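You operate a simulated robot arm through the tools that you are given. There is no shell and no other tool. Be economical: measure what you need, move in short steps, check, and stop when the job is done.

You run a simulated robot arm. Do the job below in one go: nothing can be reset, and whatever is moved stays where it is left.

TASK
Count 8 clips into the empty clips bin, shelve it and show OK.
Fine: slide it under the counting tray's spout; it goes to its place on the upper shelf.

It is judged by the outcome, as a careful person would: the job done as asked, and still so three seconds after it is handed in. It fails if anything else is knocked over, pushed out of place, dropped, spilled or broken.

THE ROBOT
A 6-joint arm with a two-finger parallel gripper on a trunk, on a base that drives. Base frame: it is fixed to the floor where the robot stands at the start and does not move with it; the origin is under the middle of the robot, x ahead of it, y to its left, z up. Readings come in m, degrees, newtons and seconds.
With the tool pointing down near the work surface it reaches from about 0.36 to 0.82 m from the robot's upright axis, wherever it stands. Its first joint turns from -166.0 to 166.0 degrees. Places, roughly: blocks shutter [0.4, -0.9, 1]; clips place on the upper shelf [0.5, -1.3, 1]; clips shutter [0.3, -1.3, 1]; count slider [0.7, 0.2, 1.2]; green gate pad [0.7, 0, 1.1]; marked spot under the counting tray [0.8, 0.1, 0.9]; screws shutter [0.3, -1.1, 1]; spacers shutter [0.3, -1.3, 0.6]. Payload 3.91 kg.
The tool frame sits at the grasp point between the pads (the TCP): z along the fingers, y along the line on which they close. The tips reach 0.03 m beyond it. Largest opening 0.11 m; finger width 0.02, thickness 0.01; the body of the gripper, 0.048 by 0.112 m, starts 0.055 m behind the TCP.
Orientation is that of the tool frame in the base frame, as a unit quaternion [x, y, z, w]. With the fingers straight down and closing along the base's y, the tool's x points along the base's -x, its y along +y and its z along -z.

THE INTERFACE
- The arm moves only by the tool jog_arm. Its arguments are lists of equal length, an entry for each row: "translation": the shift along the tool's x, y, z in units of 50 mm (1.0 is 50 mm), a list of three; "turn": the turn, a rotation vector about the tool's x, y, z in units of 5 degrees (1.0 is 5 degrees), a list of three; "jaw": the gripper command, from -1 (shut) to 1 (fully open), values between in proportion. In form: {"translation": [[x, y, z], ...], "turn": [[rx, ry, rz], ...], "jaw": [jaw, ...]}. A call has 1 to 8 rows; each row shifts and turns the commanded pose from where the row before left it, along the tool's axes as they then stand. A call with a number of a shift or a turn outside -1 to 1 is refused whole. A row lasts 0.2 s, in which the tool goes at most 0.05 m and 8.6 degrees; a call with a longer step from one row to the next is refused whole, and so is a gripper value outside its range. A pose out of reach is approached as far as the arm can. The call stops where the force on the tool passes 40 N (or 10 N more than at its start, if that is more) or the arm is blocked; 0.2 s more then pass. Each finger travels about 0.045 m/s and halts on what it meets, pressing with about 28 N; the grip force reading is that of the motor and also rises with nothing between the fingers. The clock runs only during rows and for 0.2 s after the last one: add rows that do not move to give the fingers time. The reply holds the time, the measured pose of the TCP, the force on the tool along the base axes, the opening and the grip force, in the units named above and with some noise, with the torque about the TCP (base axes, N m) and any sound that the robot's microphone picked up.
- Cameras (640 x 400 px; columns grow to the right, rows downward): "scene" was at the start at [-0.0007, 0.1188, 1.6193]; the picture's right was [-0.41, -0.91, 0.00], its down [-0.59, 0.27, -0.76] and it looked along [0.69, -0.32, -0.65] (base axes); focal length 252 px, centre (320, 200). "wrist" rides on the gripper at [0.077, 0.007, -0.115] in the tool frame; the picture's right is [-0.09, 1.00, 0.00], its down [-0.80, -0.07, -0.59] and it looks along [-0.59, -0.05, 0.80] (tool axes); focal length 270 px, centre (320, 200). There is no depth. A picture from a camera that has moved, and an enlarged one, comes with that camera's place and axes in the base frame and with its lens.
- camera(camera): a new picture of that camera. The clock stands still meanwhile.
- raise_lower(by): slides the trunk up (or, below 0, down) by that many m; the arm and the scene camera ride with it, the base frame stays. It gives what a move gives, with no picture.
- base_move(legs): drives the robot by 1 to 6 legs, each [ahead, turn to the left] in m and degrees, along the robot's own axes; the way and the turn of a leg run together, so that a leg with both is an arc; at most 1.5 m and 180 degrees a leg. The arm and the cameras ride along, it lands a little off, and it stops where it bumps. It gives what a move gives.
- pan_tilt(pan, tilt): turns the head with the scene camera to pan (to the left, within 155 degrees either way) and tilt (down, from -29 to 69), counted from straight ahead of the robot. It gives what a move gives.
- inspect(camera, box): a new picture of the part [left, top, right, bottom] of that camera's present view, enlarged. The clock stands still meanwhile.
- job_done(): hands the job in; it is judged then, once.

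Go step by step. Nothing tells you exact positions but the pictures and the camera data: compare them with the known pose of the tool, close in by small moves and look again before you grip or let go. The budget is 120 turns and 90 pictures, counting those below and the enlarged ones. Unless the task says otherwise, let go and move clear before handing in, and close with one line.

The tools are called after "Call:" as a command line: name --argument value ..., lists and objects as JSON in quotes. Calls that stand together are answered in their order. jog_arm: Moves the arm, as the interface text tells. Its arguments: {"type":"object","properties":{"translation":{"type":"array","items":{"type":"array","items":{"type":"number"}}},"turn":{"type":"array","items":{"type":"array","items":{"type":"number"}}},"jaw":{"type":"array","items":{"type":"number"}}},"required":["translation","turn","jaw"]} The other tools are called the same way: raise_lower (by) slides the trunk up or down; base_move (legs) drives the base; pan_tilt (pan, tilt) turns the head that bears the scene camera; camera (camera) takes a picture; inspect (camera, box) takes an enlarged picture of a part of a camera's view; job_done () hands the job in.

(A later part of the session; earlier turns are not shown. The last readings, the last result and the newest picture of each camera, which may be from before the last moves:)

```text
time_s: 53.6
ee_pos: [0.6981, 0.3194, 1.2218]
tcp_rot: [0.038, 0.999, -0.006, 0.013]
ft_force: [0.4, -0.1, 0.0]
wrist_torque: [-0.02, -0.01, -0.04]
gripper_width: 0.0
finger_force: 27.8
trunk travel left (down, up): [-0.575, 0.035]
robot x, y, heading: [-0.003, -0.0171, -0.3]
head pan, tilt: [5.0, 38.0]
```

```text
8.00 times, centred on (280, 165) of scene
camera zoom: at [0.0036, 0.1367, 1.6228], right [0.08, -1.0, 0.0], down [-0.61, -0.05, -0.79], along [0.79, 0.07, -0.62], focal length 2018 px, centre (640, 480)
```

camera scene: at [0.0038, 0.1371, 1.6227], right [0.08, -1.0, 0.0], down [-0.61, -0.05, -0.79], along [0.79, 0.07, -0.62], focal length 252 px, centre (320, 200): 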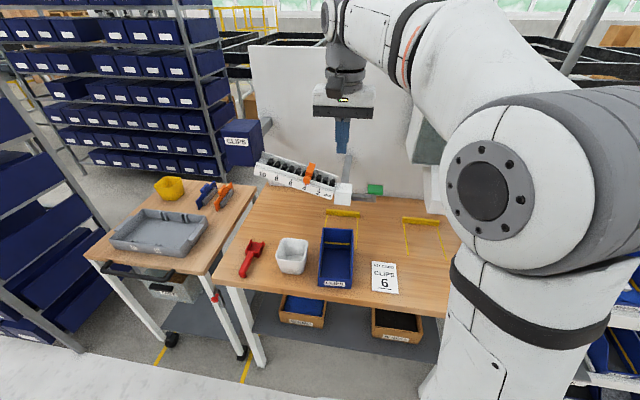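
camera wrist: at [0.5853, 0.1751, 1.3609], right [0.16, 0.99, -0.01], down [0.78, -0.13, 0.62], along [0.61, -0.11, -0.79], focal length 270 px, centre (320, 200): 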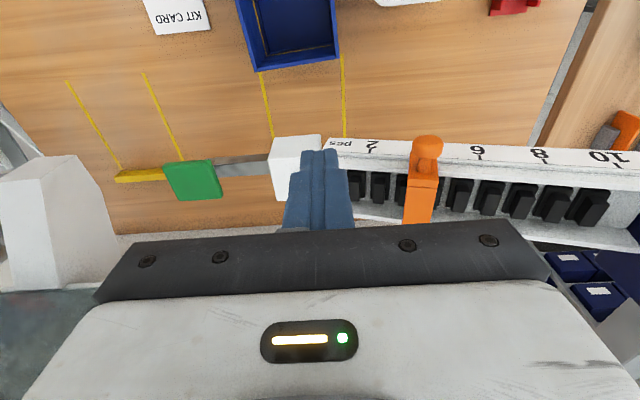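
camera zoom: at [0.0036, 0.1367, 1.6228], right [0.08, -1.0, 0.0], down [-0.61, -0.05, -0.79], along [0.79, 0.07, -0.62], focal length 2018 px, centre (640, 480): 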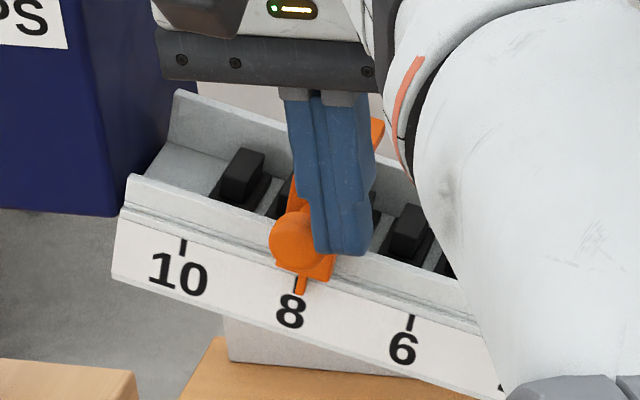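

The pointer is on 8. I back the fingers off the knob, rise and retreat, opening part way for pushing the bin with both tips.

Call:
jog_arm --translation '[[0, -0.6, 0], [0.8, 0, -0.5], [1, 0, 0], [1, 0, 0], [1, 0, 0], [1, 0, 0], [0, -1, 0], [0, -1, 0]]' --turn '[[0, 0, 0], [0, 0, 0], [0, 0, 0], [0, 0, 0], [0, 0, 0], [0, 0, 0], [0, 0, 0], [0, 0, 0]]' --jaw '[-1, -1, -1, 0.1, 0.1, 0.1, 0.1, 0.1]'

Call:
camera --camera "scene"

Call:
camera --camera "wrist"

```text
time_s: 55.4
ee_pos: [0.4466, 0.2065, 1.2437]
tcp_rot: [0.038, 0.999, -0.005, 0.014]
ft_force: [-0.5, 0.1, 0.3]
wrist_torque: [0.02, -0.03, -0.01]
gripper_width: 0.0603
finger_force: 0.1
trunk travel left (down, up): [-0.575, 0.035]
robot x, y, heading: [-0.0032, -0.0185, -0.5]
head pan, tilt: [5.0, 38.0]
```

```text
50 pictures are left
camera scene: at [0.0027, 0.1357, 1.6229], right [0.08, -1.0, 0.0], down [-0.61, -0.05, -0.79], along [0.79, 0.07, -0.62], focal length 252 px, centre (320, 200)
```

scene: 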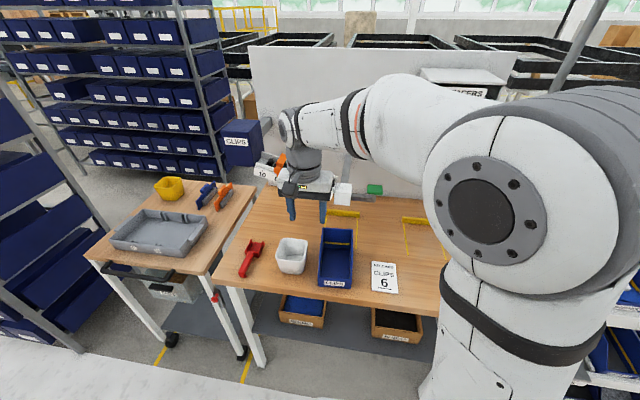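

```text
49 pictures are left
camera wrist: at [0.3674, 0.2207, 1.3542], right [0.16, 0.99, -0.01], down [0.78, -0.13, 0.62], along [0.61, -0.11, -0.79], focal length 270 px, centre (320, 200)
```

wrist: 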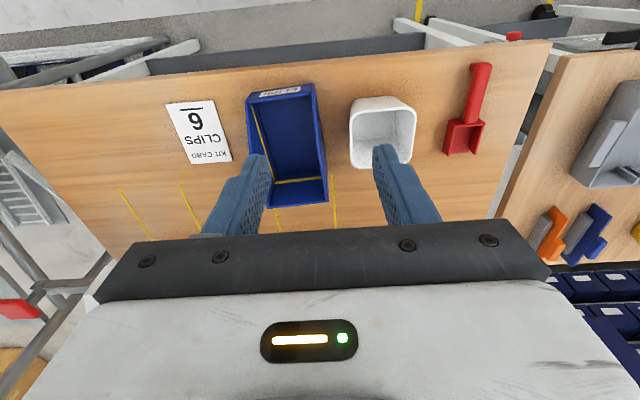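

The bin's front rim is near (0.487, 0.133, 0.928). I move in front of it and come down part way.

Call:
jog_arm --translation '[[0.05, -0.72, 0], [0, -0.72, 0], [0, 0, 1], [0, 0, 1], [0, 0, 1], [0, 0, 1], [0, 0, 0.8], [0, 0, 0]]' --turn '[[0, 0, 0], [0, 0, 0], [0, 0, 0], [0, 0, 0], [0, 0, 0], [0, 0, 0], [0, 0, 0], [0, 0, 0]]' --jaw '[0.1, 0.1, 0.1, 0.1, 0.1, 0.1, 0.1, 0.1]'

Call:
camera --camera "wrist"

Call:
inspect --camera "scene" --box '[260, 200, 420, 300]'

```text
time_s: 57.2
ee_pos: [0.4474, 0.1339, 1.0007]
tcp_rot: [0.038, 0.999, -0.006, 0.012]
ft_force: [-1.4, -0.4, -0.3]
wrist_torque: [0.01, -0.02, 0.0]
gripper_width: 0.0603
finger_force: 0.1
trunk travel left (down, up): [-0.575, 0.035]
robot x, y, heading: [-0.0045, -0.0166, -0.1]
head pan, tilt: [5.0, 38.0]
```

```text
48 pictures are left
camera wrist: at [0.3684, 0.1485, 1.1128], right [0.16, 0.99, -0.01], down [0.78, -0.12, 0.62], along [0.61, -0.11, -0.79], focal length 270 px, centre (320, 200)
```

wrist: 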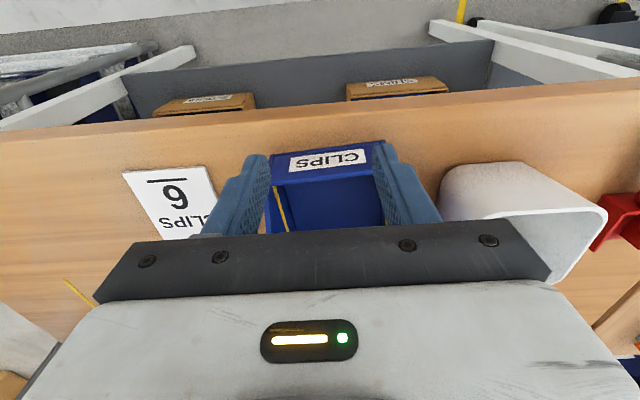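

```text
4.00 times, centred on (340, 250) of scene
camera zoom: at [0.0033, 0.1369, 1.6227], right [0.08, -1.0, 0.0], down [-0.61, -0.05, -0.79], along [0.79, 0.07, -0.62], focal length 1009 px, centre (240, 0)
```

zoom: 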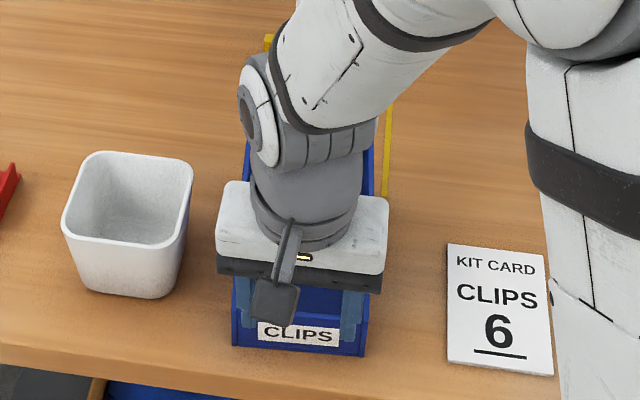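

Front face at x≈0.489, fingers centred. I descend so the tips are at z≈0.90.

Call:
jog_arm --translation '[[0, 0, 0.7], [0, 0, 0.7], [-0.5, 0, 0], [-0.3, 0, 0], [-0.3, 0, 0], [0, 0, 0]]' --turn '[[0, 0, 0], [0, 0, 0], [0, 0, 0], [0, 0, 0], [0, 0, 0], [0, 0, 0]]' --jaw '[0.1, 0.1, 0.1, 0.1, 0.1, 0.1]'

Call:
camera --camera "wrist"

```text
time_s: 58.6
ee_pos: [0.5037, 0.1284, 0.933]
tcp_rot: [0.038, 0.999, -0.006, 0.013]
ft_force: [0.6, -0.3, -0.2]
wrist_torque: [-0.04, 0.02, 0.0]
gripper_width: 0.0607
finger_force: 0.0
trunk travel left (down, up): [-0.575, 0.035]
robot x, y, heading: [-0.0073, -0.0185, -0.2]
head pan, tilt: [5.0, 38.0]
```

```text
46 pictures are left
camera wrist: at [0.4242, 0.1429, 1.0458], right [0.16, 0.99, -0.01], down [0.78, -0.12, 0.62], along [0.61, -0.11, -0.79], focal length 270 px, centre (320, 200)
```

wrist: 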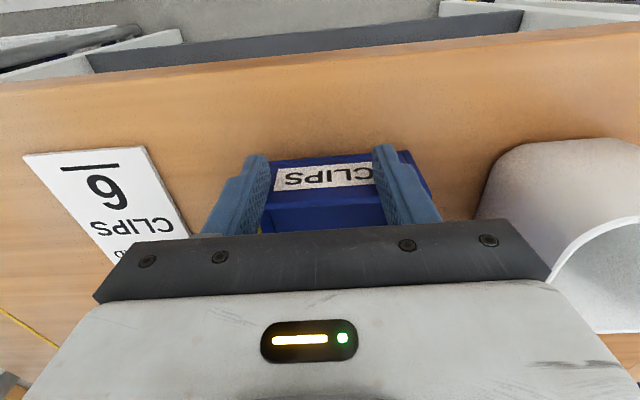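

Tips meet the front face. I push 60 mm along the lane and check alignment.

Call:
jog_arm --translation '[[-0.4, 0, 0], [-0.4, 0, 0], [-0.4, 0, 0], [0, 0, 0]]' --turn '[[0, 0, 0], [0, 0, 0], [0, 0, 0], [0, 0, 0]]' --jaw '[0.1, 0.1, 0.1, 0.1]'

Call:
camera --camera "wrist"

Call:
inspect --camera "scene" --box '[260, 190, 420, 290]'

```text
time_s: 59.6
ee_pos: [0.5635, 0.1244, 0.9363]
tcp_rot: [0.039, 0.999, -0.006, 0.013]
ft_force: [-0.4, 0.0, -0.7]
wrist_torque: [0.01, 0.03, 0.0]
gripper_width: 0.0607
finger_force: 0.1
trunk travel left (down, up): [-0.575, 0.035]
robot x, y, heading: [-0.0023, -0.0175, -0.1]
head pan, tilt: [5.0, 38.0]
```

```text
45 pictures are left
camera wrist: at [0.4839, 0.1389, 1.0476], right [0.17, 0.99, -0.01], down [0.78, -0.13, 0.62], along [0.61, -0.11, -0.79], focal length 270 px, centre (320, 200)
```

wrist: 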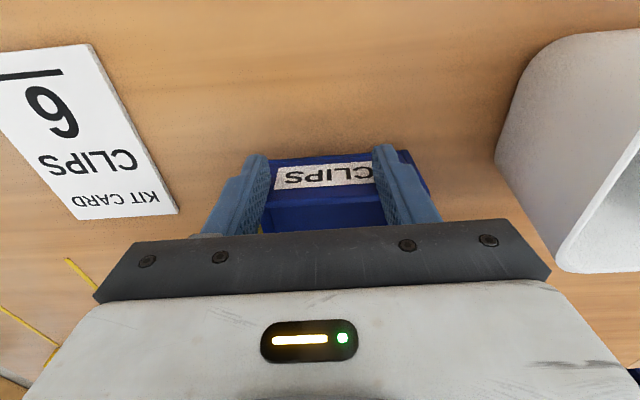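

```text
4.00 times, centred on (340, 240) of scene
camera zoom: at [0.0037, 0.137, 1.6227], right [0.08, -1.0, 0.0], down [-0.61, -0.05, -0.79], along [0.79, 0.07, -0.62], focal length 1009 px, centre (240, 40)
```

zoom: 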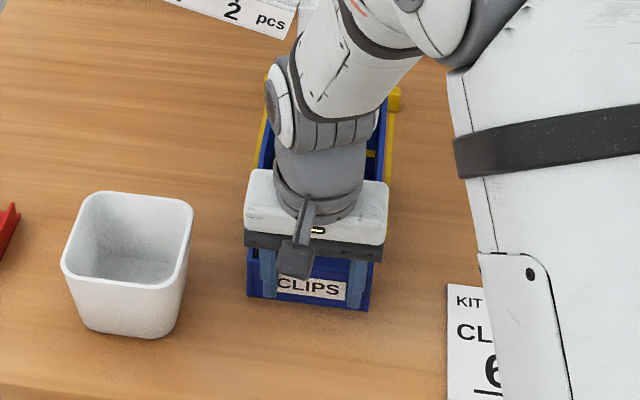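

The bin stays between the lines. I keep pushing, with small steps at the end until it seats on the stop.

Call:
jog_arm --translation '[[-0.4, 0, 0], [-0.4, 0, 0], [-0.2, 0, 0], [-0.2, 0, 0], [-0.2, 0, 0], [-0.2, 0, 0], [0, 0, 0]]' --turn '[[0, 0, 0], [0, 0, 0], [0, 0, 0], [0, 0, 0], [0, 0, 0], [0, 0, 0], [0, 0, 0]]' --jaw '[0.1, 0.1, 0.1, 0.1, 0.1, 0.1, 0.1]'

Call:
inspect --camera "scene" --box '[260, 170, 420, 270]'

```text
time_s: 61.2
ee_pos: [0.643, 0.117, 0.9381]
tcp_rot: [0.039, 0.999, -0.006, 0.014]
ft_force: [-0.7, 0.3, -0.3]
wrist_torque: [-0.01, 0.03, -0.03]
gripper_width: 0.0604
finger_force: 0.0
trunk travel left (down, up): [-0.575, 0.035]
robot x, y, heading: [-0.0062, -0.0177, -0.2]
head pan, tilt: [5.0, 38.0]
```

```text
4.00 times, centred on (340, 220) of scene
camera zoom: at [0.0039, 0.1369, 1.6227], right [0.08, -1.0, 0.0], down [-0.61, -0.05, -0.79], along [0.79, 0.07, -0.62], focal length 1009 px, centre (240, 120)
```

zoom: 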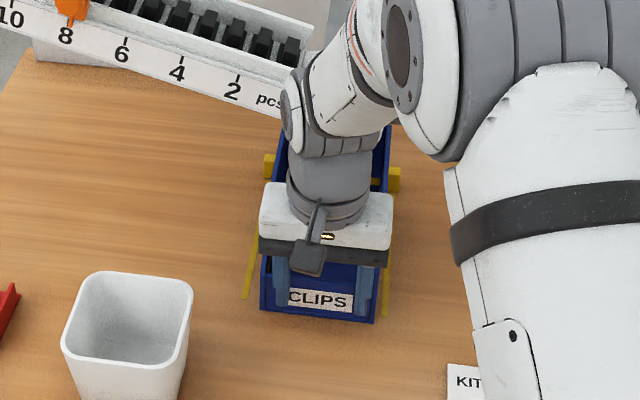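

No stop contact yet and about 10 mm remains, but the wrist is getting close to the spout. I tilt the hand back toward the robot, which also nudges the tips forward.

Call:
jog_arm --translation '[[0.1, 0, 0], [0.1, 0, 0], [0, 0, 0], [0, 0, 0], [0, 0, 0]]' --turn '[[0, -1, 0], [0, -1, 0], [0, -1, 0], [0, -1, 0], [0, 0, 0]]' --jaw '[0.1, 0.1, 0.1, 0.1, 0.1]'

Call:
camera --camera "wrist"

Call:
inspect --camera "scene" --box '[260, 170, 420, 270]'

```text
time_s: 62.4
ee_pos: [0.6332, 0.1194, 0.9372]
tcp_rot: [0.037, 0.982, -0.012, 0.187]
ft_force: [-0.1, -0.2, 0.1]
wrist_torque: [-0.02, 0.04, 0.03]
gripper_width: 0.0607
finger_force: 0.1
trunk travel left (down, up): [-0.575, 0.035]
robot x, y, heading: [-0.0076, -0.0165, -0.2]
head pan, tilt: [5.0, 38.0]
```

```text
42 pictures are left
camera wrist: at [0.5199, 0.1357, 1.0155], right [0.16, 0.99, 0.02], down [0.52, -0.1, 0.85], along [0.84, -0.12, -0.53], focal length 270 px, centre (320, 200)
```

wrist: 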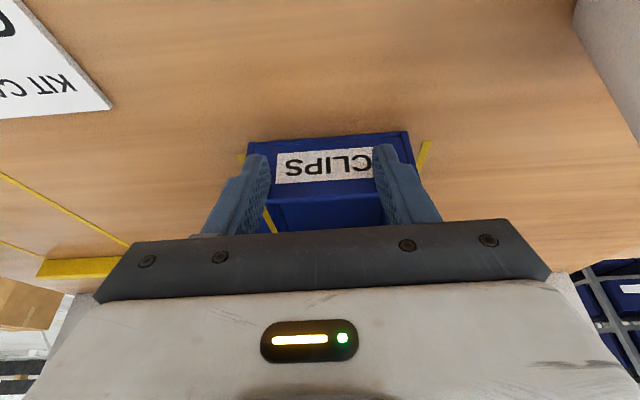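

```text
4.00 times, centred on (340, 220) of scene
camera zoom: at [0.0039, 0.1369, 1.6227], right [0.08, -1.0, 0.0], down [-0.61, -0.05, -0.79], along [0.79, 0.07, -0.62], focal length 1009 px, centre (240, 120)
```

zoom: 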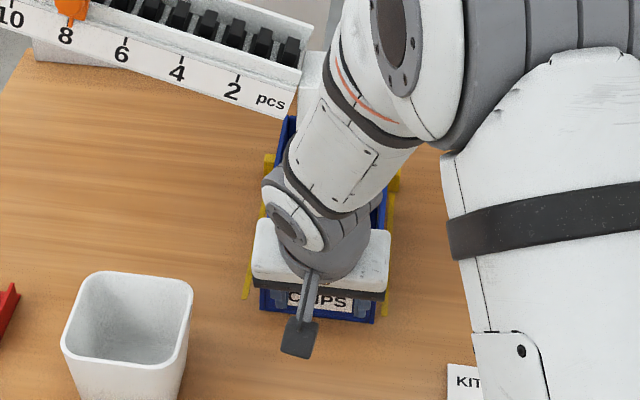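

The bin sits within both lines. I push forward horizontally in small steps to find the stop.

Call:
jog_arm --translation '[[-0.19, 0, 0.073], [-0.095, 0, 0.037], [-0.095, 0, 0.037], [0, 0, 0]]' --turn '[[0, 0, 0], [0, 0, 0], [0, 0, 0], [0, 0, 0]]' --jaw '[0.1, 0.1, 0.1, 0.1]'

Call:
jog_arm --translation '[[-0.093, 0, 0.037], [0, 0, 0]]' --turn '[[0, 0, 0], [0, 0, 0]]' --jaw '[0.1, 0.1]'

Call:
inspect --camera "scene" --box '[260, 170, 420, 270]'

```text
time_s: 63.4
ee_pos: [0.6529, 0.1171, 0.9385]
tcp_rot: [0.037, 0.982, -0.011, 0.186]
ft_force: [-0.8, 0.1, 0.1]
wrist_torque: [-0.03, 0.03, -0.01]
gripper_width: 0.0605
finger_force: 0.0
trunk travel left (down, up): [-0.575, 0.035]
robot x, y, heading: [-0.0004, -0.0169, -0.4]
head pan, tilt: [5.0, 38.0]
```

```text
time_s: 64.0
ee_pos: [0.6554, 0.1163, 0.9391]
tcp_rot: [0.037, 0.982, -0.013, 0.185]
ft_force: [-18.2, 3.8, 0.0]
wrist_torque: [0.21, 0.41, 0.03]
gripper_width: 0.0605
finger_force: 0.0
trunk travel left (down, up): [-0.575, 0.035]
robot x, y, heading: [-0.0051, -0.0178, -0.4]
head pan, tilt: [5.0, 38.0]
```

```text
4.00 times, centred on (340, 220) of scene
camera zoom: at [0.001, 0.1374, 1.6227], right [0.08, -1.0, 0.0], down [-0.61, -0.05, -0.79], along [0.79, 0.07, -0.61], focal length 1009 px, centre (240, 120)
```

zoom: 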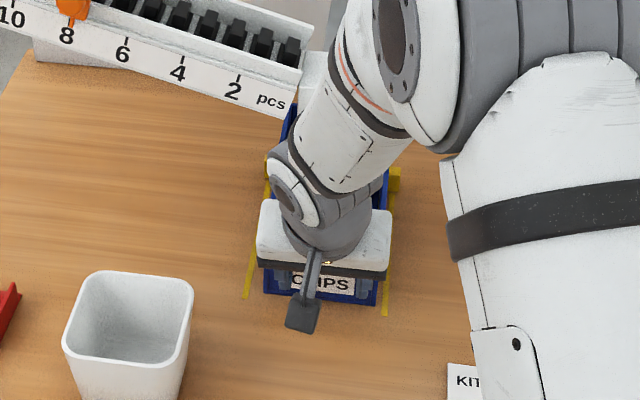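

18 N at the tips: the bin is seated on the stop. I back off and rise to check.

Call:
jog_arm --translation '[[0.93, 0, -0.36], [0.93, 0, -0.36], [0.93, 0, -0.36], [0.93, 0, -0.36], [0, 0, -1], [0, 0, -1], [0, 0, -1], [0, 0, -1]]' --turn '[[0, 0, 0], [0, 0, 0], [0, 0, 0], [0, 0, 0], [0, 1, 0], [0, 1, 0], [0, 1, 0], [0, 1.2, 0]]' --jaw '[0.1, 0.1, 0.1, -1, -1, -1, -1, -1]'

```text
refused: 1.2 is not a number from -1 to 1
```

Call:
jog_arm --translation '[[0.93, 0, -0.36], [0.93, 0, -0.36], [0.93, 0, -0.36], [0.93, 0, -0.36], [0, 0, -1], [0, 0, -1], [0, 0, -1], [0, 0, -1]]' --turn '[[0, 0, 0], [0, 0, 0], [0, 0, 0], [0, 0, 0], [0, 1, 0], [0, 1, 0], [0, 1, 0], [0, 1, 0]]' --jaw '[0.1, 0.1, 0.1, -1, -1, -1, -1, -1]'

Call:
camera --camera "scene"

Call:
camera --camera "wrist"

```text
time_s: 65.8
ee_pos: [0.4092, 0.1369, 1.13]
tcp_rot: [0.039, 0.999, -0.005, 0.013]
ft_force: [-0.8, -0.2, 0.2]
wrist_torque: [-0.01, -0.04, -0.02]
gripper_width: 0.0
finger_force: 28.0
trunk travel left (down, up): [-0.575, 0.035]
robot x, y, heading: [-0.004, -0.0155, -0.3]
head pan, tilt: [5.0, 38.0]
```

```text
39 pictures are left
camera scene: at [0.0031, 0.1366, 1.6227], right [0.08, -1.0, 0.0], down [-0.61, -0.05, -0.79], along [0.79, 0.07, -0.62], focal length 252 px, centre (320, 200)
```

scene: 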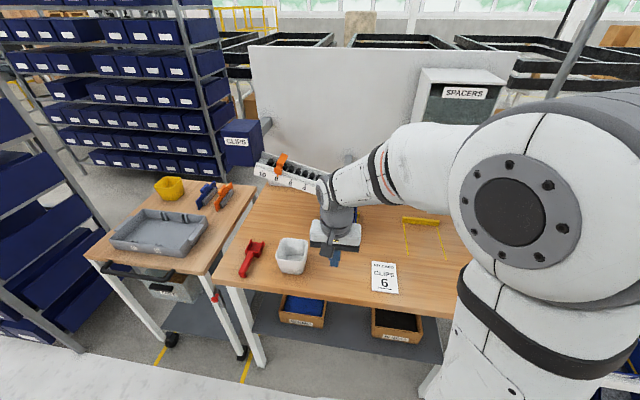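

```text
38 pictures are left
camera wrist: at [0.3307, 0.1519, 1.242], right [0.16, 0.99, -0.01], down [0.78, -0.12, 0.62], along [0.61, -0.11, -0.79], focal length 270 px, centre (320, 200)
```

wrist: 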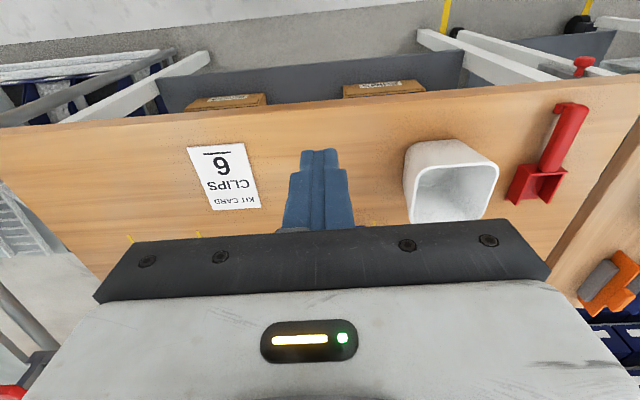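

Retreated. The green pad triangulates to about (0.716, 0.014, 1.129); I rise and go over it.

Call:
jog_arm --translation '[[0, 0, -1], [0, 0, -1], [0, 0, -0.2], [-0.9, -0.28, 0], [-0.9, -0.28, 0], [-0.9, -0.28, 0], [-0.9, -0.28, 0], [-0.9, -0.28, 0]]' --turn '[[0, 0, 0], [0, 0, 0], [0, 0, 0], [0, 0, 0], [0, 0, 0], [0, 0, 0], [0, 0, 0], [0, 0, 0]]' --jaw '[-1, -1, -1, -1, -1, -1, -1, -1]'

Call:
jog_arm --translation '[[-0.9, -0.28, 0], [-0.9, -0.28, 0], [0, 0, 0]]' --turn '[[0, 0, 0], [0, 0, 0], [0, 0, 0]]' --jaw '[-1, -1, -1]'

Call:
camera --camera "wrist"

Call:
camera --camera "scene"

```text
time_s: 67.6
ee_pos: [0.6298, 0.0501, 1.245]
tcp_rot: [0.039, 0.999, -0.005, 0.012]
ft_force: [0.5, 0.6, 0.1]
wrist_torque: [0.01, 0.04, -0.01]
gripper_width: 0.0
finger_force: 27.8
trunk travel left (down, up): [-0.575, 0.035]
robot x, y, heading: [-0.0035, -0.0172, -0.0]
head pan, tilt: [5.0, 38.0]
```

```text
time_s: 68.4
ee_pos: [0.7149, 0.0175, 1.2493]
tcp_rot: [0.038, 0.999, -0.006, 0.012]
ft_force: [-0.1, 0.8, 0.1]
wrist_torque: [-0.02, -0.02, 0.0]
gripper_width: 0.0002
finger_force: 28.2
trunk travel left (down, up): [-0.575, 0.035]
robot x, y, heading: [0.0011, -0.0168, -0.1]
head pan, tilt: [5.0, 38.0]
```

```text
37 pictures are left
camera wrist: at [0.6357, 0.032, 1.3612], right [0.16, 0.99, -0.01], down [0.78, -0.12, 0.62], along [0.61, -0.11, -0.79], focal length 270 px, centre (320, 200)
```

wrist: 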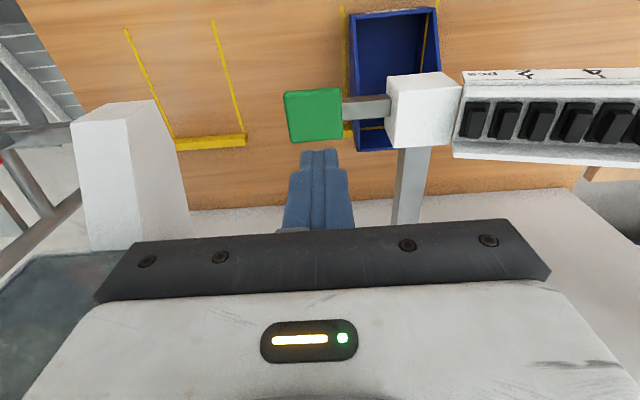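

```text
36 pictures are left
camera scene: at [0.0031, 0.1371, 1.6227], right [0.08, -1.0, 0.0], down [-0.61, -0.05, -0.79], along [0.79, 0.07, -0.62], focal length 252 px, centre (320, 200)
```

scene: 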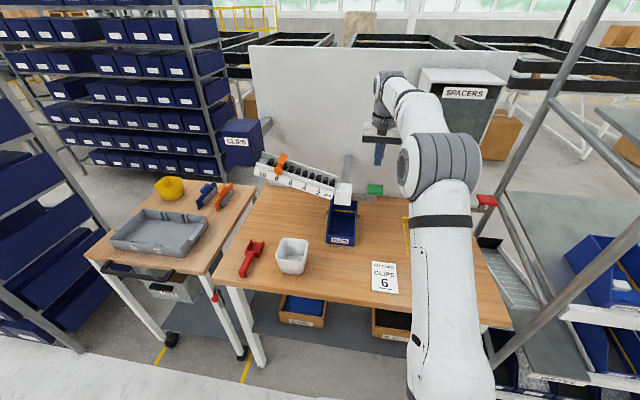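

The bin is seated under the spout and the tips hang over the green pad. I press it down gently.

Call:
jog_arm --translation '[[-0.08, -0.1, 0.5], [0, 0, 0.6], [0, 0, 0.5], [0, 0, 0.15], [0, 0, 0.15], [0, 0, 0.15], [0, 0, 0], [0, 0, 0]]' --turn '[[0, 0, 0], [0, 0, 0], [0, 0, 0], [0, 0, 0], [0, 0, 0], [0, 0, 0], [0, 0, 0], [0, 0, 0]]' --jaw '[-1, -1, -1, -1, -1, -1, -1, -1]'

Call:
inspect --camera "scene" --box '[240, 140, 400, 260]'

```text
time_s: 70.2
ee_pos: [0.7214, 0.0106, 1.1466]
tcp_rot: [0.039, 0.999, -0.005, 0.013]
ft_force: [0.7, 0.1, 3.4]
wrist_torque: [0.03, 0.01, 0.0]
gripper_width: 0.0
finger_force: 28.0
trunk travel left (down, up): [-0.575, 0.035]
robot x, y, heading: [-0.0054, -0.0193, -0.2]
head pan, tilt: [5.0, 38.0]
```

```text
3.33 times, centred on (320, 200) of scene
camera zoom: at [0.0036, 0.1369, 1.6227], right [0.08, -1.0, 0.0], down [-0.61, -0.05, -0.79], along [0.79, 0.07, -0.62], focal length 841 px, centre (320, 200)
```

zoom: 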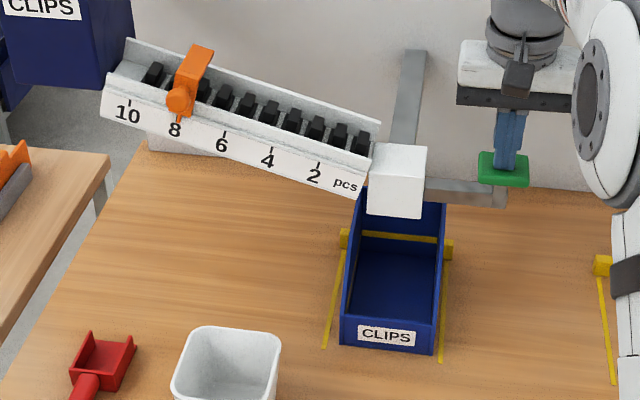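

Pad is touched (3.4 N) but nothing dropped yet; eight clips stand below the slider. I press a little further, then hold.

Call:
jog_arm --translation '[[0, 0, 0.08], [0, 0, 0.08], [0, 0, 0.08], [0, 0, 0], [0, 0, 0]]' --turn '[[0, 0, 0], [0, 0, 0], [0, 0, 0], [0, 0, 0], [0, 0, 0]]' --jaw '[-1, -1, -1, -1, -1]'

```text
time_s: 71.4
ee_pos: [0.7222, 0.01, 1.1341]
tcp_rot: [0.038, 0.999, -0.006, 0.013]
ft_force: [0.2, 0.5, 4.9]
wrist_torque: [0.04, 0.06, -0.01]
gripper_width: 0.0
finger_force: 28.6
trunk travel left (down, up): [-0.575, 0.035]
robot x, y, heading: [-0.0017, -0.0181, -0.3]
head pan, tilt: [5.0, 38.0]
heard: click
```

A click was heard. I check the chute and bin before letting up.

Call:
inspect --camera "scene" --box '[240, 140, 400, 260]'

```text
3.33 times, centred on (320, 200) of scene
camera zoom: at [0.0032, 0.1369, 1.6227], right [0.08, -1.0, 0.0], down [-0.61, -0.05, -0.79], along [0.79, 0.07, -0.62], focal length 841 px, centre (320, 200)
```

zoom: 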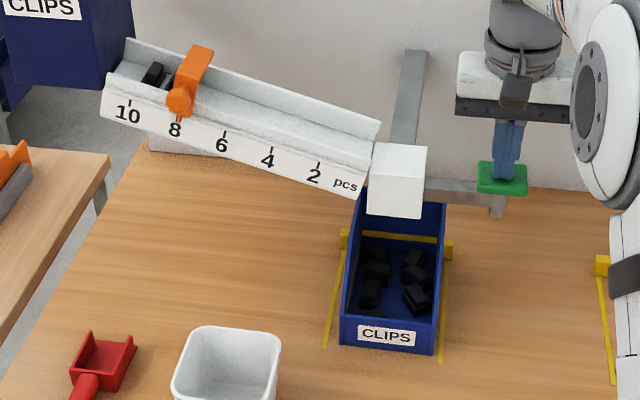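

Eight clips fell into the bin and the chute below the slider is empty. I release the pad, go back and set the tool to a 45° forward pitch with jaws open, to take the bin across its width (~94 mm).

Call:
jog_arm --translation '[[0, 0, -1], [0, 0, -1], [1, 0, 0], [1, 0, 0], [1, 0, 0], [1, 0, 0], [0.9, 0.4, 0], [0, 1, 0]]' --turn '[[0, 0, 0], [0, 0, 0], [0, 0, 0], [0, 0, 0], [0, 0, 0], [0, 0, 0], [0, 0, 0], [0, 0, 0]]' --jaw '[-1, -1, -1, -1, 1, 1, 1, 1]'

Call:
jog_arm --translation '[[0, 0.8, 0], [0, 0, 0], [0, 0, 0], [0, 0, 0], [0, 0, 0], [0, 0, 0], [0, 0, 0], [0, 0, 0]]' --turn '[[0, -1, 0], [0, -1, 0], [0, -1, 0], [0, -1, 0], [0, -1, 0], [0, -1, 0], [0, -1, 0], [0, -1, 0]]' --jaw '[1, 1, 1, 1, 1, 1, 1, 1]'

Call:
camera --camera "wrist"

```text
time_s: 73.2
ee_pos: [0.4821, 0.1013, 1.226]
tcp_rot: [0.038, 0.999, -0.006, 0.013]
ft_force: [0.0, -0.3, -0.6]
wrist_torque: [-0.02, 0.02, 0.0]
gripper_width: 0.0865
finger_force: 0.1
trunk travel left (down, up): [-0.575, 0.035]
robot x, y, heading: [-0.0052, -0.0213, -0.1]
head pan, tilt: [5.0, 38.0]
```

```text
time_s: 75.0
ee_pos: [0.4833, 0.1399, 1.2269]
tcp_rot: [0.035, 0.934, -0.018, 0.355]
ft_force: [0.6, -0.3, 0.9]
wrist_torque: [0.02, 0.01, -0.01]
gripper_width: 0.11
finger_force: 0.0
trunk travel left (down, up): [-0.575, 0.035]
robot x, y, heading: [-0.0042, -0.0176, -0.3]
head pan, tilt: [5.0, 38.0]
```

```text
33 pictures are left
camera wrist: at [0.3502, 0.1582, 1.2613], right [0.14, 0.99, 0.05], down [0.2, -0.08, 0.98], along [0.97, -0.13, -0.21], focal length 270 px, centre (320, 200)
```

wrist: 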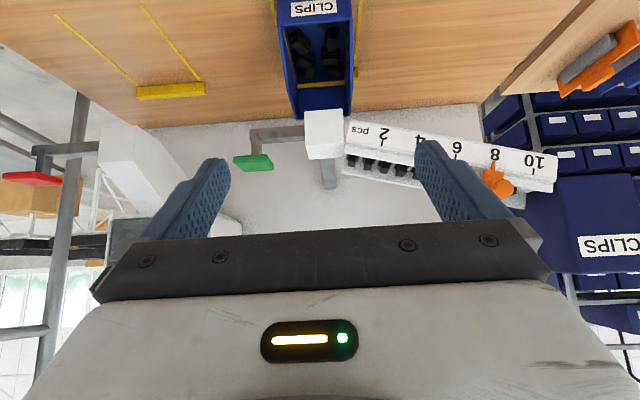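

I advance along the tool axis toward the bin and check alignment before straddling it.

Call:
jog_arm --translation '[[0.1, -0.08, 0.95], [0.1, 0, 0.95], [0.1, 0, 0.95], [0.1, 0, 0.95], [0, 0, 0.95], [0, 0, 0.5], [0, 0, 0]]' --turn '[[0, 0, 0], [0, 0, 0], [0, 0, 0], [0, 0, 0], [0, 0, 0], [0, 0, 0], [0, 0, 0]]' --jaw '[1, 1, 1, 1, 1, 1, 1]'

Call:
camera --camera "wrist"

Call:
inspect --camera "scene" --box '[260, 160, 420, 260]'

```text
time_s: 76.6
ee_pos: [0.6405, 0.1212, 1.0178]
tcp_rot: [0.034, 0.934, -0.018, 0.355]
ft_force: [-0.5, -0.6, 0.0]
wrist_torque: [0.02, 0.04, 0.01]
gripper_width: 0.1099
finger_force: 0.1
trunk travel left (down, up): [-0.575, 0.035]
robot x, y, heading: [-0.0054, -0.0166, -0.2]
head pan, tilt: [5.0, 38.0]
```

```text
32 pictures are left
camera wrist: at [0.5078, 0.1403, 1.0523], right [0.14, 0.99, 0.05], down [0.2, -0.08, 0.98], along [0.97, -0.13, -0.21], focal length 270 px, centre (320, 200)
```

wrist: 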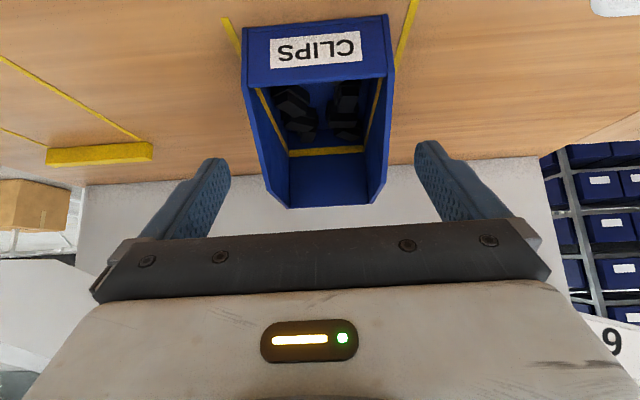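

```text
4.00 times, centred on (340, 210) of scene
camera zoom: at [0.0035, 0.1369, 1.6227], right [0.08, -1.0, 0.0], down [-0.61, -0.05, -0.79], along [0.79, 0.07, -0.62], focal length 1009 px, centre (240, 160)
```

zoom: 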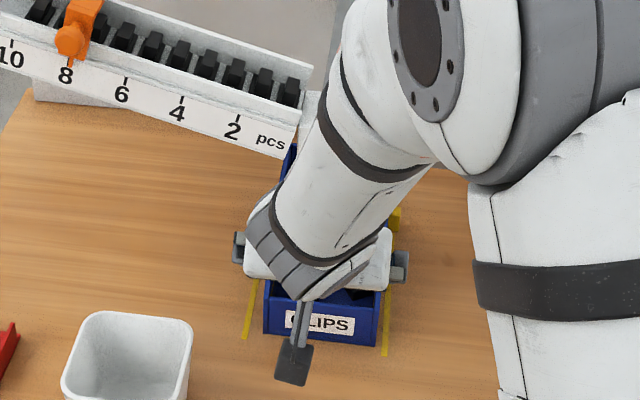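

Alignment is good (about 2 mm). I advance 105 mm to straddle the front half, checking force.

Call:
jog_arm --translation '[[0, 0.04, 0.7], [0, 0, 0.7], [0, 0, 0.7], [0, 0, 0]]' --turn '[[0, 0, 0], [0, 0, 0], [0, 0, 0], [0, 0, 0]]' --jaw '[1, 1, 1, 1]'

Call:
camera --camera "wrist"

```text
time_s: 77.2
ee_pos: [0.6802, 0.1214, 0.9729]
tcp_rot: [0.035, 0.934, -0.02, 0.355]
ft_force: [-13.0, -0.6, 9.9]
wrist_torque: [-0.63, 0.27, -0.65]
gripper_width: 0.1101
finger_force: 0.1
trunk travel left (down, up): [-0.575, 0.035]
robot x, y, heading: [-0.0015, -0.0185, -0.4]
head pan, tilt: [5.0, 38.0]
stopped in row 3: the force on the tool passed its limit at 149 N (the readings are from after the stop); the commanded pose is now the measured one
```

```text
30 pictures are left
camera wrist: at [0.5478, 0.139, 1.0064], right [0.14, 0.99, 0.05], down [0.2, -0.08, 0.98], along [0.97, -0.13, -0.21], focal length 270 px, centre (320, 200)
```

wrist: 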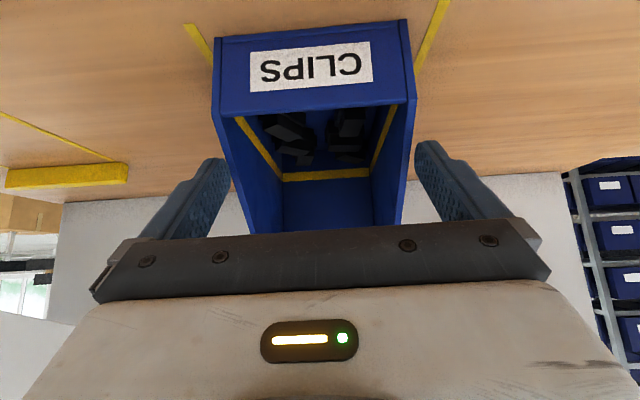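

The right finger touched the bin's right side wall edge. I back off a little and zoom in to measure the offset.

Call:
jog_arm --translation '[[0, 0, -0.5], [0, 0, 0]]' --turn '[[0, 0, 0], [0, 0, 0]]' --jaw '[1, 1]'

Call:
inspect --camera "wrist" --box '[170, 0, 470, 240]'

Call:
inspect --camera "scene" --box '[300, 170, 380, 260]'

```text
time_s: 77.8
ee_pos: [0.6658, 0.1234, 0.989]
tcp_rot: [0.035, 0.934, -0.02, 0.354]
ft_force: [0.0, -0.1, -0.6]
wrist_torque: [-0.02, -0.03, 0.04]
gripper_width: 0.11
finger_force: 0.1
trunk travel left (down, up): [-0.575, 0.035]
robot x, y, heading: [-0.0088, -0.0165, -0.2]
head pan, tilt: [5.0, 38.0]
```

```text
1.67 times, centred on (320, 120) of wrist
camera zoom: at [0.5339, 0.1407, 1.0231], right [0.14, 0.99, 0.05], down [0.2, -0.08, 0.98], along [0.97, -0.13, -0.21], focal length 450 px, centre (320, 333)
```

zoom: 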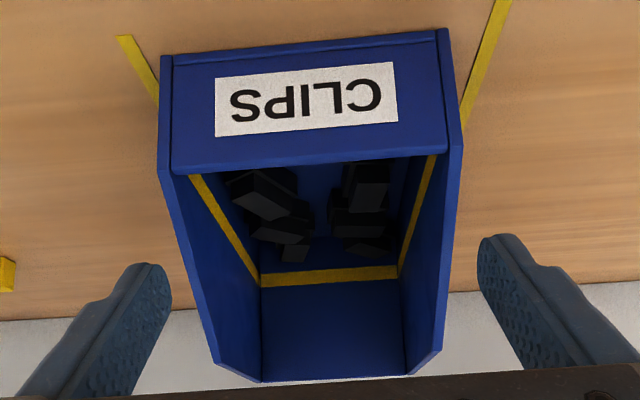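

```text
4.44 times, centred on (340, 215) of scene
camera zoom: at [0.0049, 0.137, 1.6226], right [0.08, -1.0, 0.0], down [-0.61, -0.05, -0.79], along [0.78, 0.07, -0.62], focal length 1121 px, centre (231, 133)
```

zoom: 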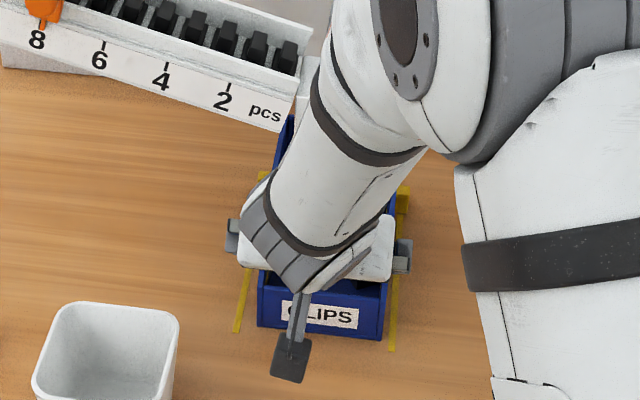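

The bin is about as wide as the jaw opening, so I'll grip its left side wall instead (one finger inside, one outside), first to drag it clear of the spout. I back up, shift left and narrow the jaws.

Call:
jog_arm --translation '[[0, 0, -0.6], [0, 0.48, 0], [0, 0.48, 0], [0, 0, 0], [0, 0, 0]]' --turn '[[0, 0, 0], [0, 0, 0], [0, 0, 0], [0, 0, 0], [0, 0, 0]]' --jaw '[0.2, 0.2, 0.2, 0.2, 0.2]'

Call:
inspect --camera "wrist" --box '[170, 0, 470, 240]'

```text
time_s: 79.0
ee_pos: [0.6507, 0.1715, 1.0107]
tcp_rot: [0.035, 0.934, -0.019, 0.355]
ft_force: [-0.4, -0.9, 0.7]
wrist_torque: [0.05, 0.02, 0.02]
gripper_width: 0.0658
finger_force: 0.0
trunk travel left (down, up): [-0.575, 0.035]
robot x, y, heading: [-0.0085, -0.0174, -0.6]
head pan, tilt: [5.0, 38.0]
```

```text
1.67 times, centred on (320, 120) of wrist
camera zoom: at [0.5179, 0.1901, 1.0448], right [0.14, 0.99, 0.05], down [0.2, -0.08, 0.98], along [0.97, -0.13, -0.21], focal length 450 px, centre (320, 333)
```

zoom: 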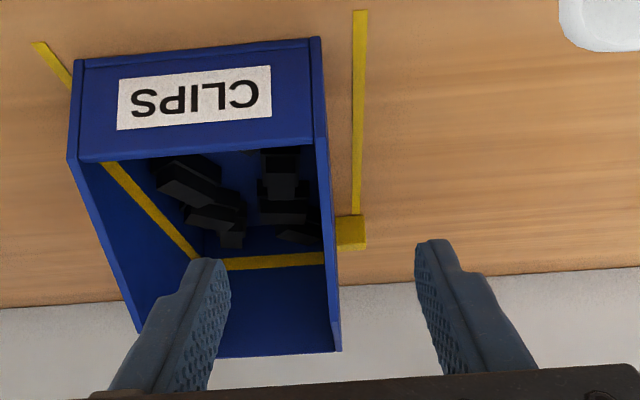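

The left wall lies centred between the fingers. I advance over its sloped part and close.

Call:
jog_arm --translation '[[-0.12, 0.05, 0.55], [-0.13, 0, 0.55], [0, 0, 0.5], [0, 0, 0], [0, 0, 0], [0, 0, 0], [0, 0, 0], [0, 0, 0]]' --turn '[[0, 0, 0], [0, 0, 0], [0, 0, 0], [0, 0, 0], [0, 0, 0], [0, 0, 0], [0, 0, 0], [0, 0, 0]]' --jaw '[0.2, 0.2, 0.2, 0.2, -0.4, -1, -1, -1]'

Call:
inspect --camera "wrist" --box '[170, 0, 470, 240]'

```text
time_s: 80.8
ee_pos: [0.7129, 0.1681, 0.9599]
tcp_rot: [0.035, 0.934, -0.019, 0.355]
ft_force: [-1.0, 1.8, -0.1]
wrist_torque: [0.25, 0.01, 0.01]
gripper_width: 0.005
finger_force: 27.6
trunk travel left (down, up): [-0.575, 0.035]
robot x, y, heading: [-0.0031, -0.016, -0.3]
head pan, tilt: [5.0, 38.0]
```

```text
1.67 times, centred on (320, 120) of wrist
camera zoom: at [0.5799, 0.1871, 0.9934], right [0.14, 0.99, 0.05], down [0.2, -0.08, 0.98], along [0.97, -0.13, -0.21], focal length 450 px, centre (320, 333)
```

zoom: 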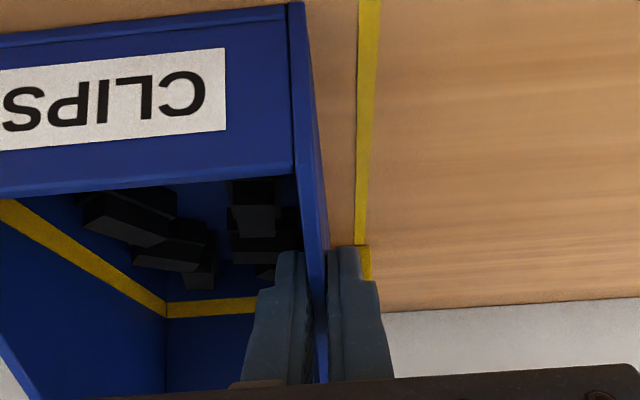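

The wall (5 mm) is gripped. I drag the bin straight back 130 mm, clear of the spout.

Call:
jog_arm --translation '[[0.3, 0, -0.266], [0.45, 0, -0.4], [0.45, 0, -0.4], [0.45, 0, -0.4], [0.3, 0, -0.266], [0, 0, 0]]' --turn '[[0, 0, 0], [0, 0, 0], [0, 0, 0], [0, 0, 0], [0, 0, 0], [0, 0, 0]]' --jaw '[-1, -1, -1, -1, -1, -1]'

Call:
camera --camera "wrist"

```text
time_s: 82.2
ee_pos: [0.5838, 0.1796, 0.9597]
tcp_rot: [0.035, 0.934, -0.019, 0.356]
ft_force: [-0.6, 0.2, 0.1]
wrist_torque: [0.14, 0.15, 0.01]
gripper_width: 0.0046
finger_force: 27.8
trunk travel left (down, up): [-0.575, 0.035]
robot x, y, heading: [-0.0076, -0.0191, -0.3]
head pan, tilt: [5.0, 38.0]
```

```text
25 pictures are left
camera wrist: at [0.4503, 0.1973, 0.9939], right [0.14, 0.99, 0.05], down [0.2, -0.08, 0.98], along [0.97, -0.13, -0.21], focal length 270 px, centre (320, 200)
```

wrist: 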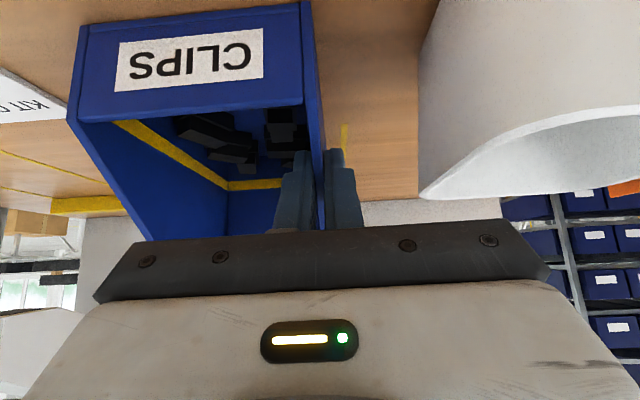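

Dragged clear. Now I open slightly and regrip further back on the high flat part of the wall, near the balance point.

Call:
jog_arm --translation '[[0, 0, 0], [0, 0, 0], [-0.49, 0, 0.27], [-0.49, 0, 0.27], [0, 0, 0], [0, 0, 0], [0, 0, 0]]' --turn '[[0, 0, 0], [0, 0, 0], [0, 0, 0], [0, 0, 0], [0, 0, 0], [0, 0, 0], [0, 0, 0]]' --jaw '[-0.45, -0.45, -0.45, -0.45, -0.45, -1, -1]'

Call:
camera --camera "wrist"

```text
time_s: 83.8
ee_pos: [0.6379, 0.1745, 0.9716]
tcp_rot: [0.034, 0.934, -0.018, 0.355]
ft_force: [0.0, 1.3, -0.3]
wrist_torque: [0.26, 0.0, -0.05]
gripper_width: 0.0052
finger_force: 28.2
trunk travel left (down, up): [-0.575, 0.035]
robot x, y, heading: [-0.0059, -0.0213, -0.4]
head pan, tilt: [5.0, 38.0]
```

```text
24 pictures are left
camera wrist: at [0.5046, 0.1933, 1.0065], right [0.14, 0.99, 0.05], down [0.2, -0.08, 0.98], along [0.97, -0.13, -0.21], focal length 270 px, centre (320, 200)
```

wrist: 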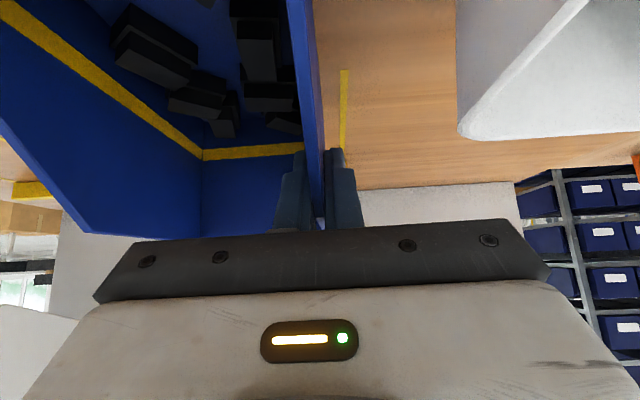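

Gripped near the balance point. I lift 30 mm gently and check that the bin stays level.

Call:
jog_arm --translation '[[-0.13, 0, -0.15], [-0.13, 0, -0.15], [-0.13, 0, -0.15], [0, 0, 0], [0, 0, 0]]' --turn '[[0, 0, 0], [0, 0, 0], [0, 0, 0], [0, 0, 0], [0, 0, 0]]' --jaw '[-1, -1, -1, -1, -1]'

Call:
camera --camera "wrist"

Call:
inspect --camera "scene" --box '[240, 170, 420, 300]'

```text
time_s: 85.0
ee_pos: [0.6363, 0.1771, 1.002]
tcp_rot: [0.036, 0.934, -0.02, 0.355]
ft_force: [0.2, 0.7, -2.7]
wrist_torque: [0.13, 0.02, -0.03]
gripper_width: 0.0048
finger_force: 27.9
trunk travel left (down, up): [-0.575, 0.035]
robot x, y, heading: [-0.0046, -0.0149, -0.1]
head pan, tilt: [5.0, 38.0]
```

```text
23 pictures are left
camera wrist: at [0.504, 0.1938, 1.0359], right [0.14, 0.99, 0.05], down [0.2, -0.08, 0.98], along [0.97, -0.13, -0.21], focal length 270 px, centre (320, 200)
```

wrist: 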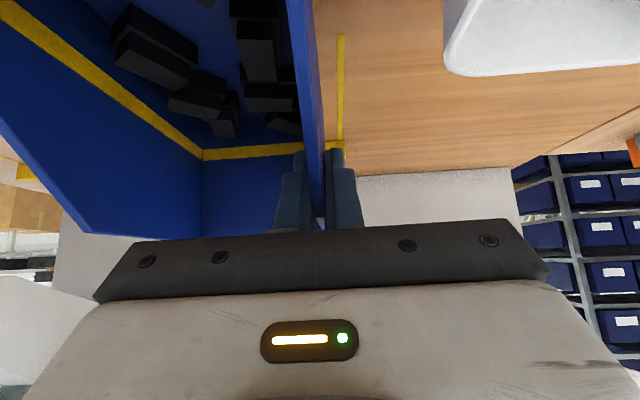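

```text
3.08 times, centred on (330, 235) of scene
camera zoom: at [0.0042, 0.137, 1.6227], right [0.08, -1.0, 0.0], down [-0.61, -0.05, -0.79], along [0.79, 0.07, -0.62], focal length 776 px, centre (289, 92)
```

zoom: 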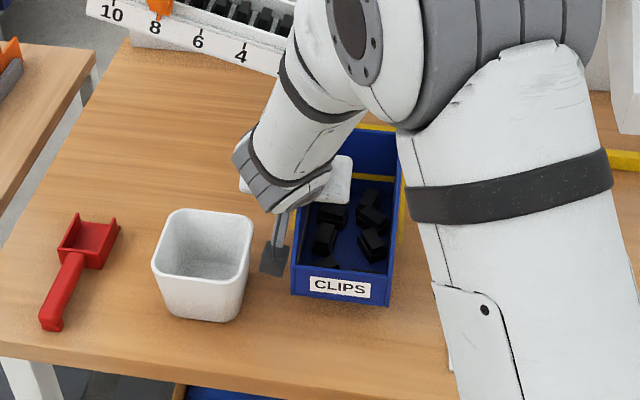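

The bin is held steady (about 2.7 N) with the clips in it. I draw it back from under the tray, then up and in close for carrying.

Call:
jog_arm --translation '[[0.7, 0, -0.62], [0.7, 0, -0.62], [-0.078, 0, -0.9], [-0.078, 0, -0.9], [-0.078, 0, -0.9], [-0.078, 0, -0.9], [-0.078, 0, -0.9], [-0.078, 0, -0.9]]' --turn '[[0, 0, 0], [0, 0, 0], [0, 0, 0], [0, 0, 0], [0, 0, 0], [0, 0, 0], [0, 0, 0], [0, 0, 0]]' --jaw '[-1, -1, -1, -1, -1, -1, -1, -1]'

Call:
camera --camera "scene"

```text
time_s: 86.8
ee_pos: [0.3813, 0.1971, 1.2212]
tcp_rot: [0.036, 0.934, -0.019, 0.354]
ft_force: [-0.5, 0.2, -3.1]
wrist_torque: [0.12, 0.01, 0.01]
gripper_width: 0.0049
finger_force: 27.5
trunk travel left (down, up): [-0.575, 0.035]
robot x, y, heading: [-0.0047, -0.0159, -0.2]
head pan, tilt: [5.0, 38.0]
```

```text
21 pictures are left
camera scene: at [0.0028, 0.1363, 1.6228], right [0.08, -1.0, 0.0], down [-0.61, -0.05, -0.79], along [0.79, 0.07, -0.62], focal length 252 px, centre (320, 200)
```

scene: 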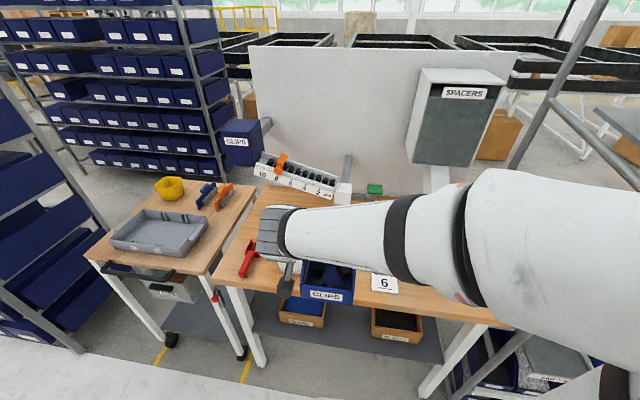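

Bench is in order. Now I drive: back, then turn right.

Call:
base_move --legs '[[-0.24, 0], [0, -89.8]]'

```text
time_s: 92.4
ee_pos: [-0.0281, -0.4031, 1.2192]
tcp_rot: [0.683, 0.638, -0.264, 0.238]
ft_force: [1.2, 0.1, -3.4]
wrist_torque: [0.02, -0.13, 0.0]
gripper_width: 0.0052
finger_force: 28.4
trunk travel left (down, up): [-0.575, 0.035]
robot x, y, heading: [-0.2393, -0.0161, -89.2]
head pan, tilt: [5.0, 38.0]
```

Call:
base_move --legs '[[0, -1.5], [1.26, 0]]'

Call:
base_move --legs '[[0, 90]]'

```text
time_s: 99.1
ee_pos: [-0.0672, -1.66, 1.2206]
tcp_rot: [0.694, 0.626, -0.268, 0.234]
ft_force: [0.0, -0.1, -2.6]
wrist_torque: [-0.03, -0.16, 0.01]
gripper_width: 0.0048
finger_force: 27.9
trunk travel left (down, up): [-0.575, 0.035]
robot x, y, heading: [-0.2632, -1.2686, -91.3]
head pan, tilt: [5.0, 38.0]
```

```text
time_s: 103.3
ee_pos: [0.1337, -1.0788, 1.2193]
tcp_rot: [0.053, 0.934, -0.025, 0.353]
ft_force: [-0.2, -0.7, -2.7]
wrist_torque: [0.13, -0.01, 0.02]
gripper_width: 0.0049
finger_force: 28.1
trunk travel left (down, up): [-0.575, 0.035]
robot x, y, heading: [-0.2629, -1.2651, -2.3]
head pan, tilt: [5.0, 38.0]
```

The robot faces the shelf with the bin held. I look at the clips place.

Call:
pan_tilt --pan -10 --tilt 40

Call:
camera --camera "scene"

Call:
camera --camera "wrist"

```text
time_s: 104.1
ee_pos: [0.1325, -1.077, 1.22]
tcp_rot: [0.052, 0.933, -0.025, 0.354]
ft_force: [-0.3, 0.1, -2.4]
wrist_torque: [0.18, 0.01, 0.01]
gripper_width: 0.0048
finger_force: 28.0
trunk travel left (down, up): [-0.575, 0.035]
robot x, y, heading: [-0.2636, -1.2679, -2.4]
head pan, tilt: [-10.0, 40.0]
```

```text
20 pictures are left
camera scene: at [-0.2511, -1.135, 1.6197], right [-0.21, -0.98, 0.0], down [-0.63, 0.14, -0.77], along [0.75, -0.16, -0.64], focal length 252 px, centre (320, 200)
```

scene: 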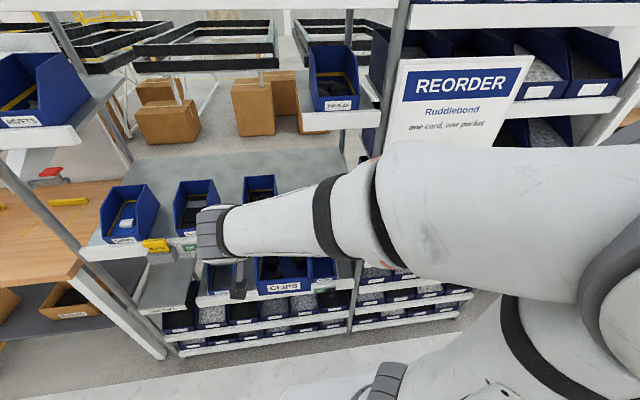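

```text
19 pictures are left
camera wrist: at [0.0005, -1.0539, 1.2537], right [0.18, 0.98, 0.05], down [0.2, -0.08, 0.98], along [0.96, -0.17, -0.21], focal length 270 px, centre (320, 200)
```

wrist: 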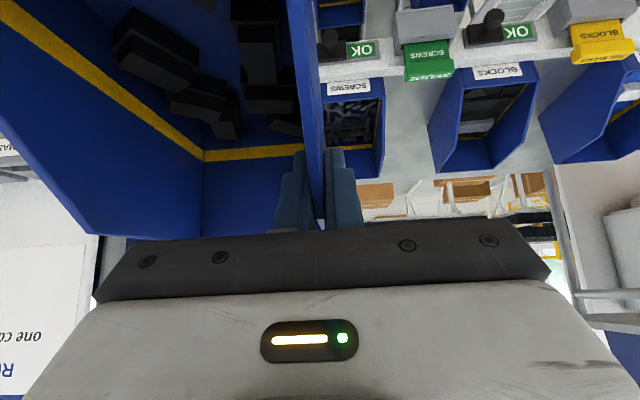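

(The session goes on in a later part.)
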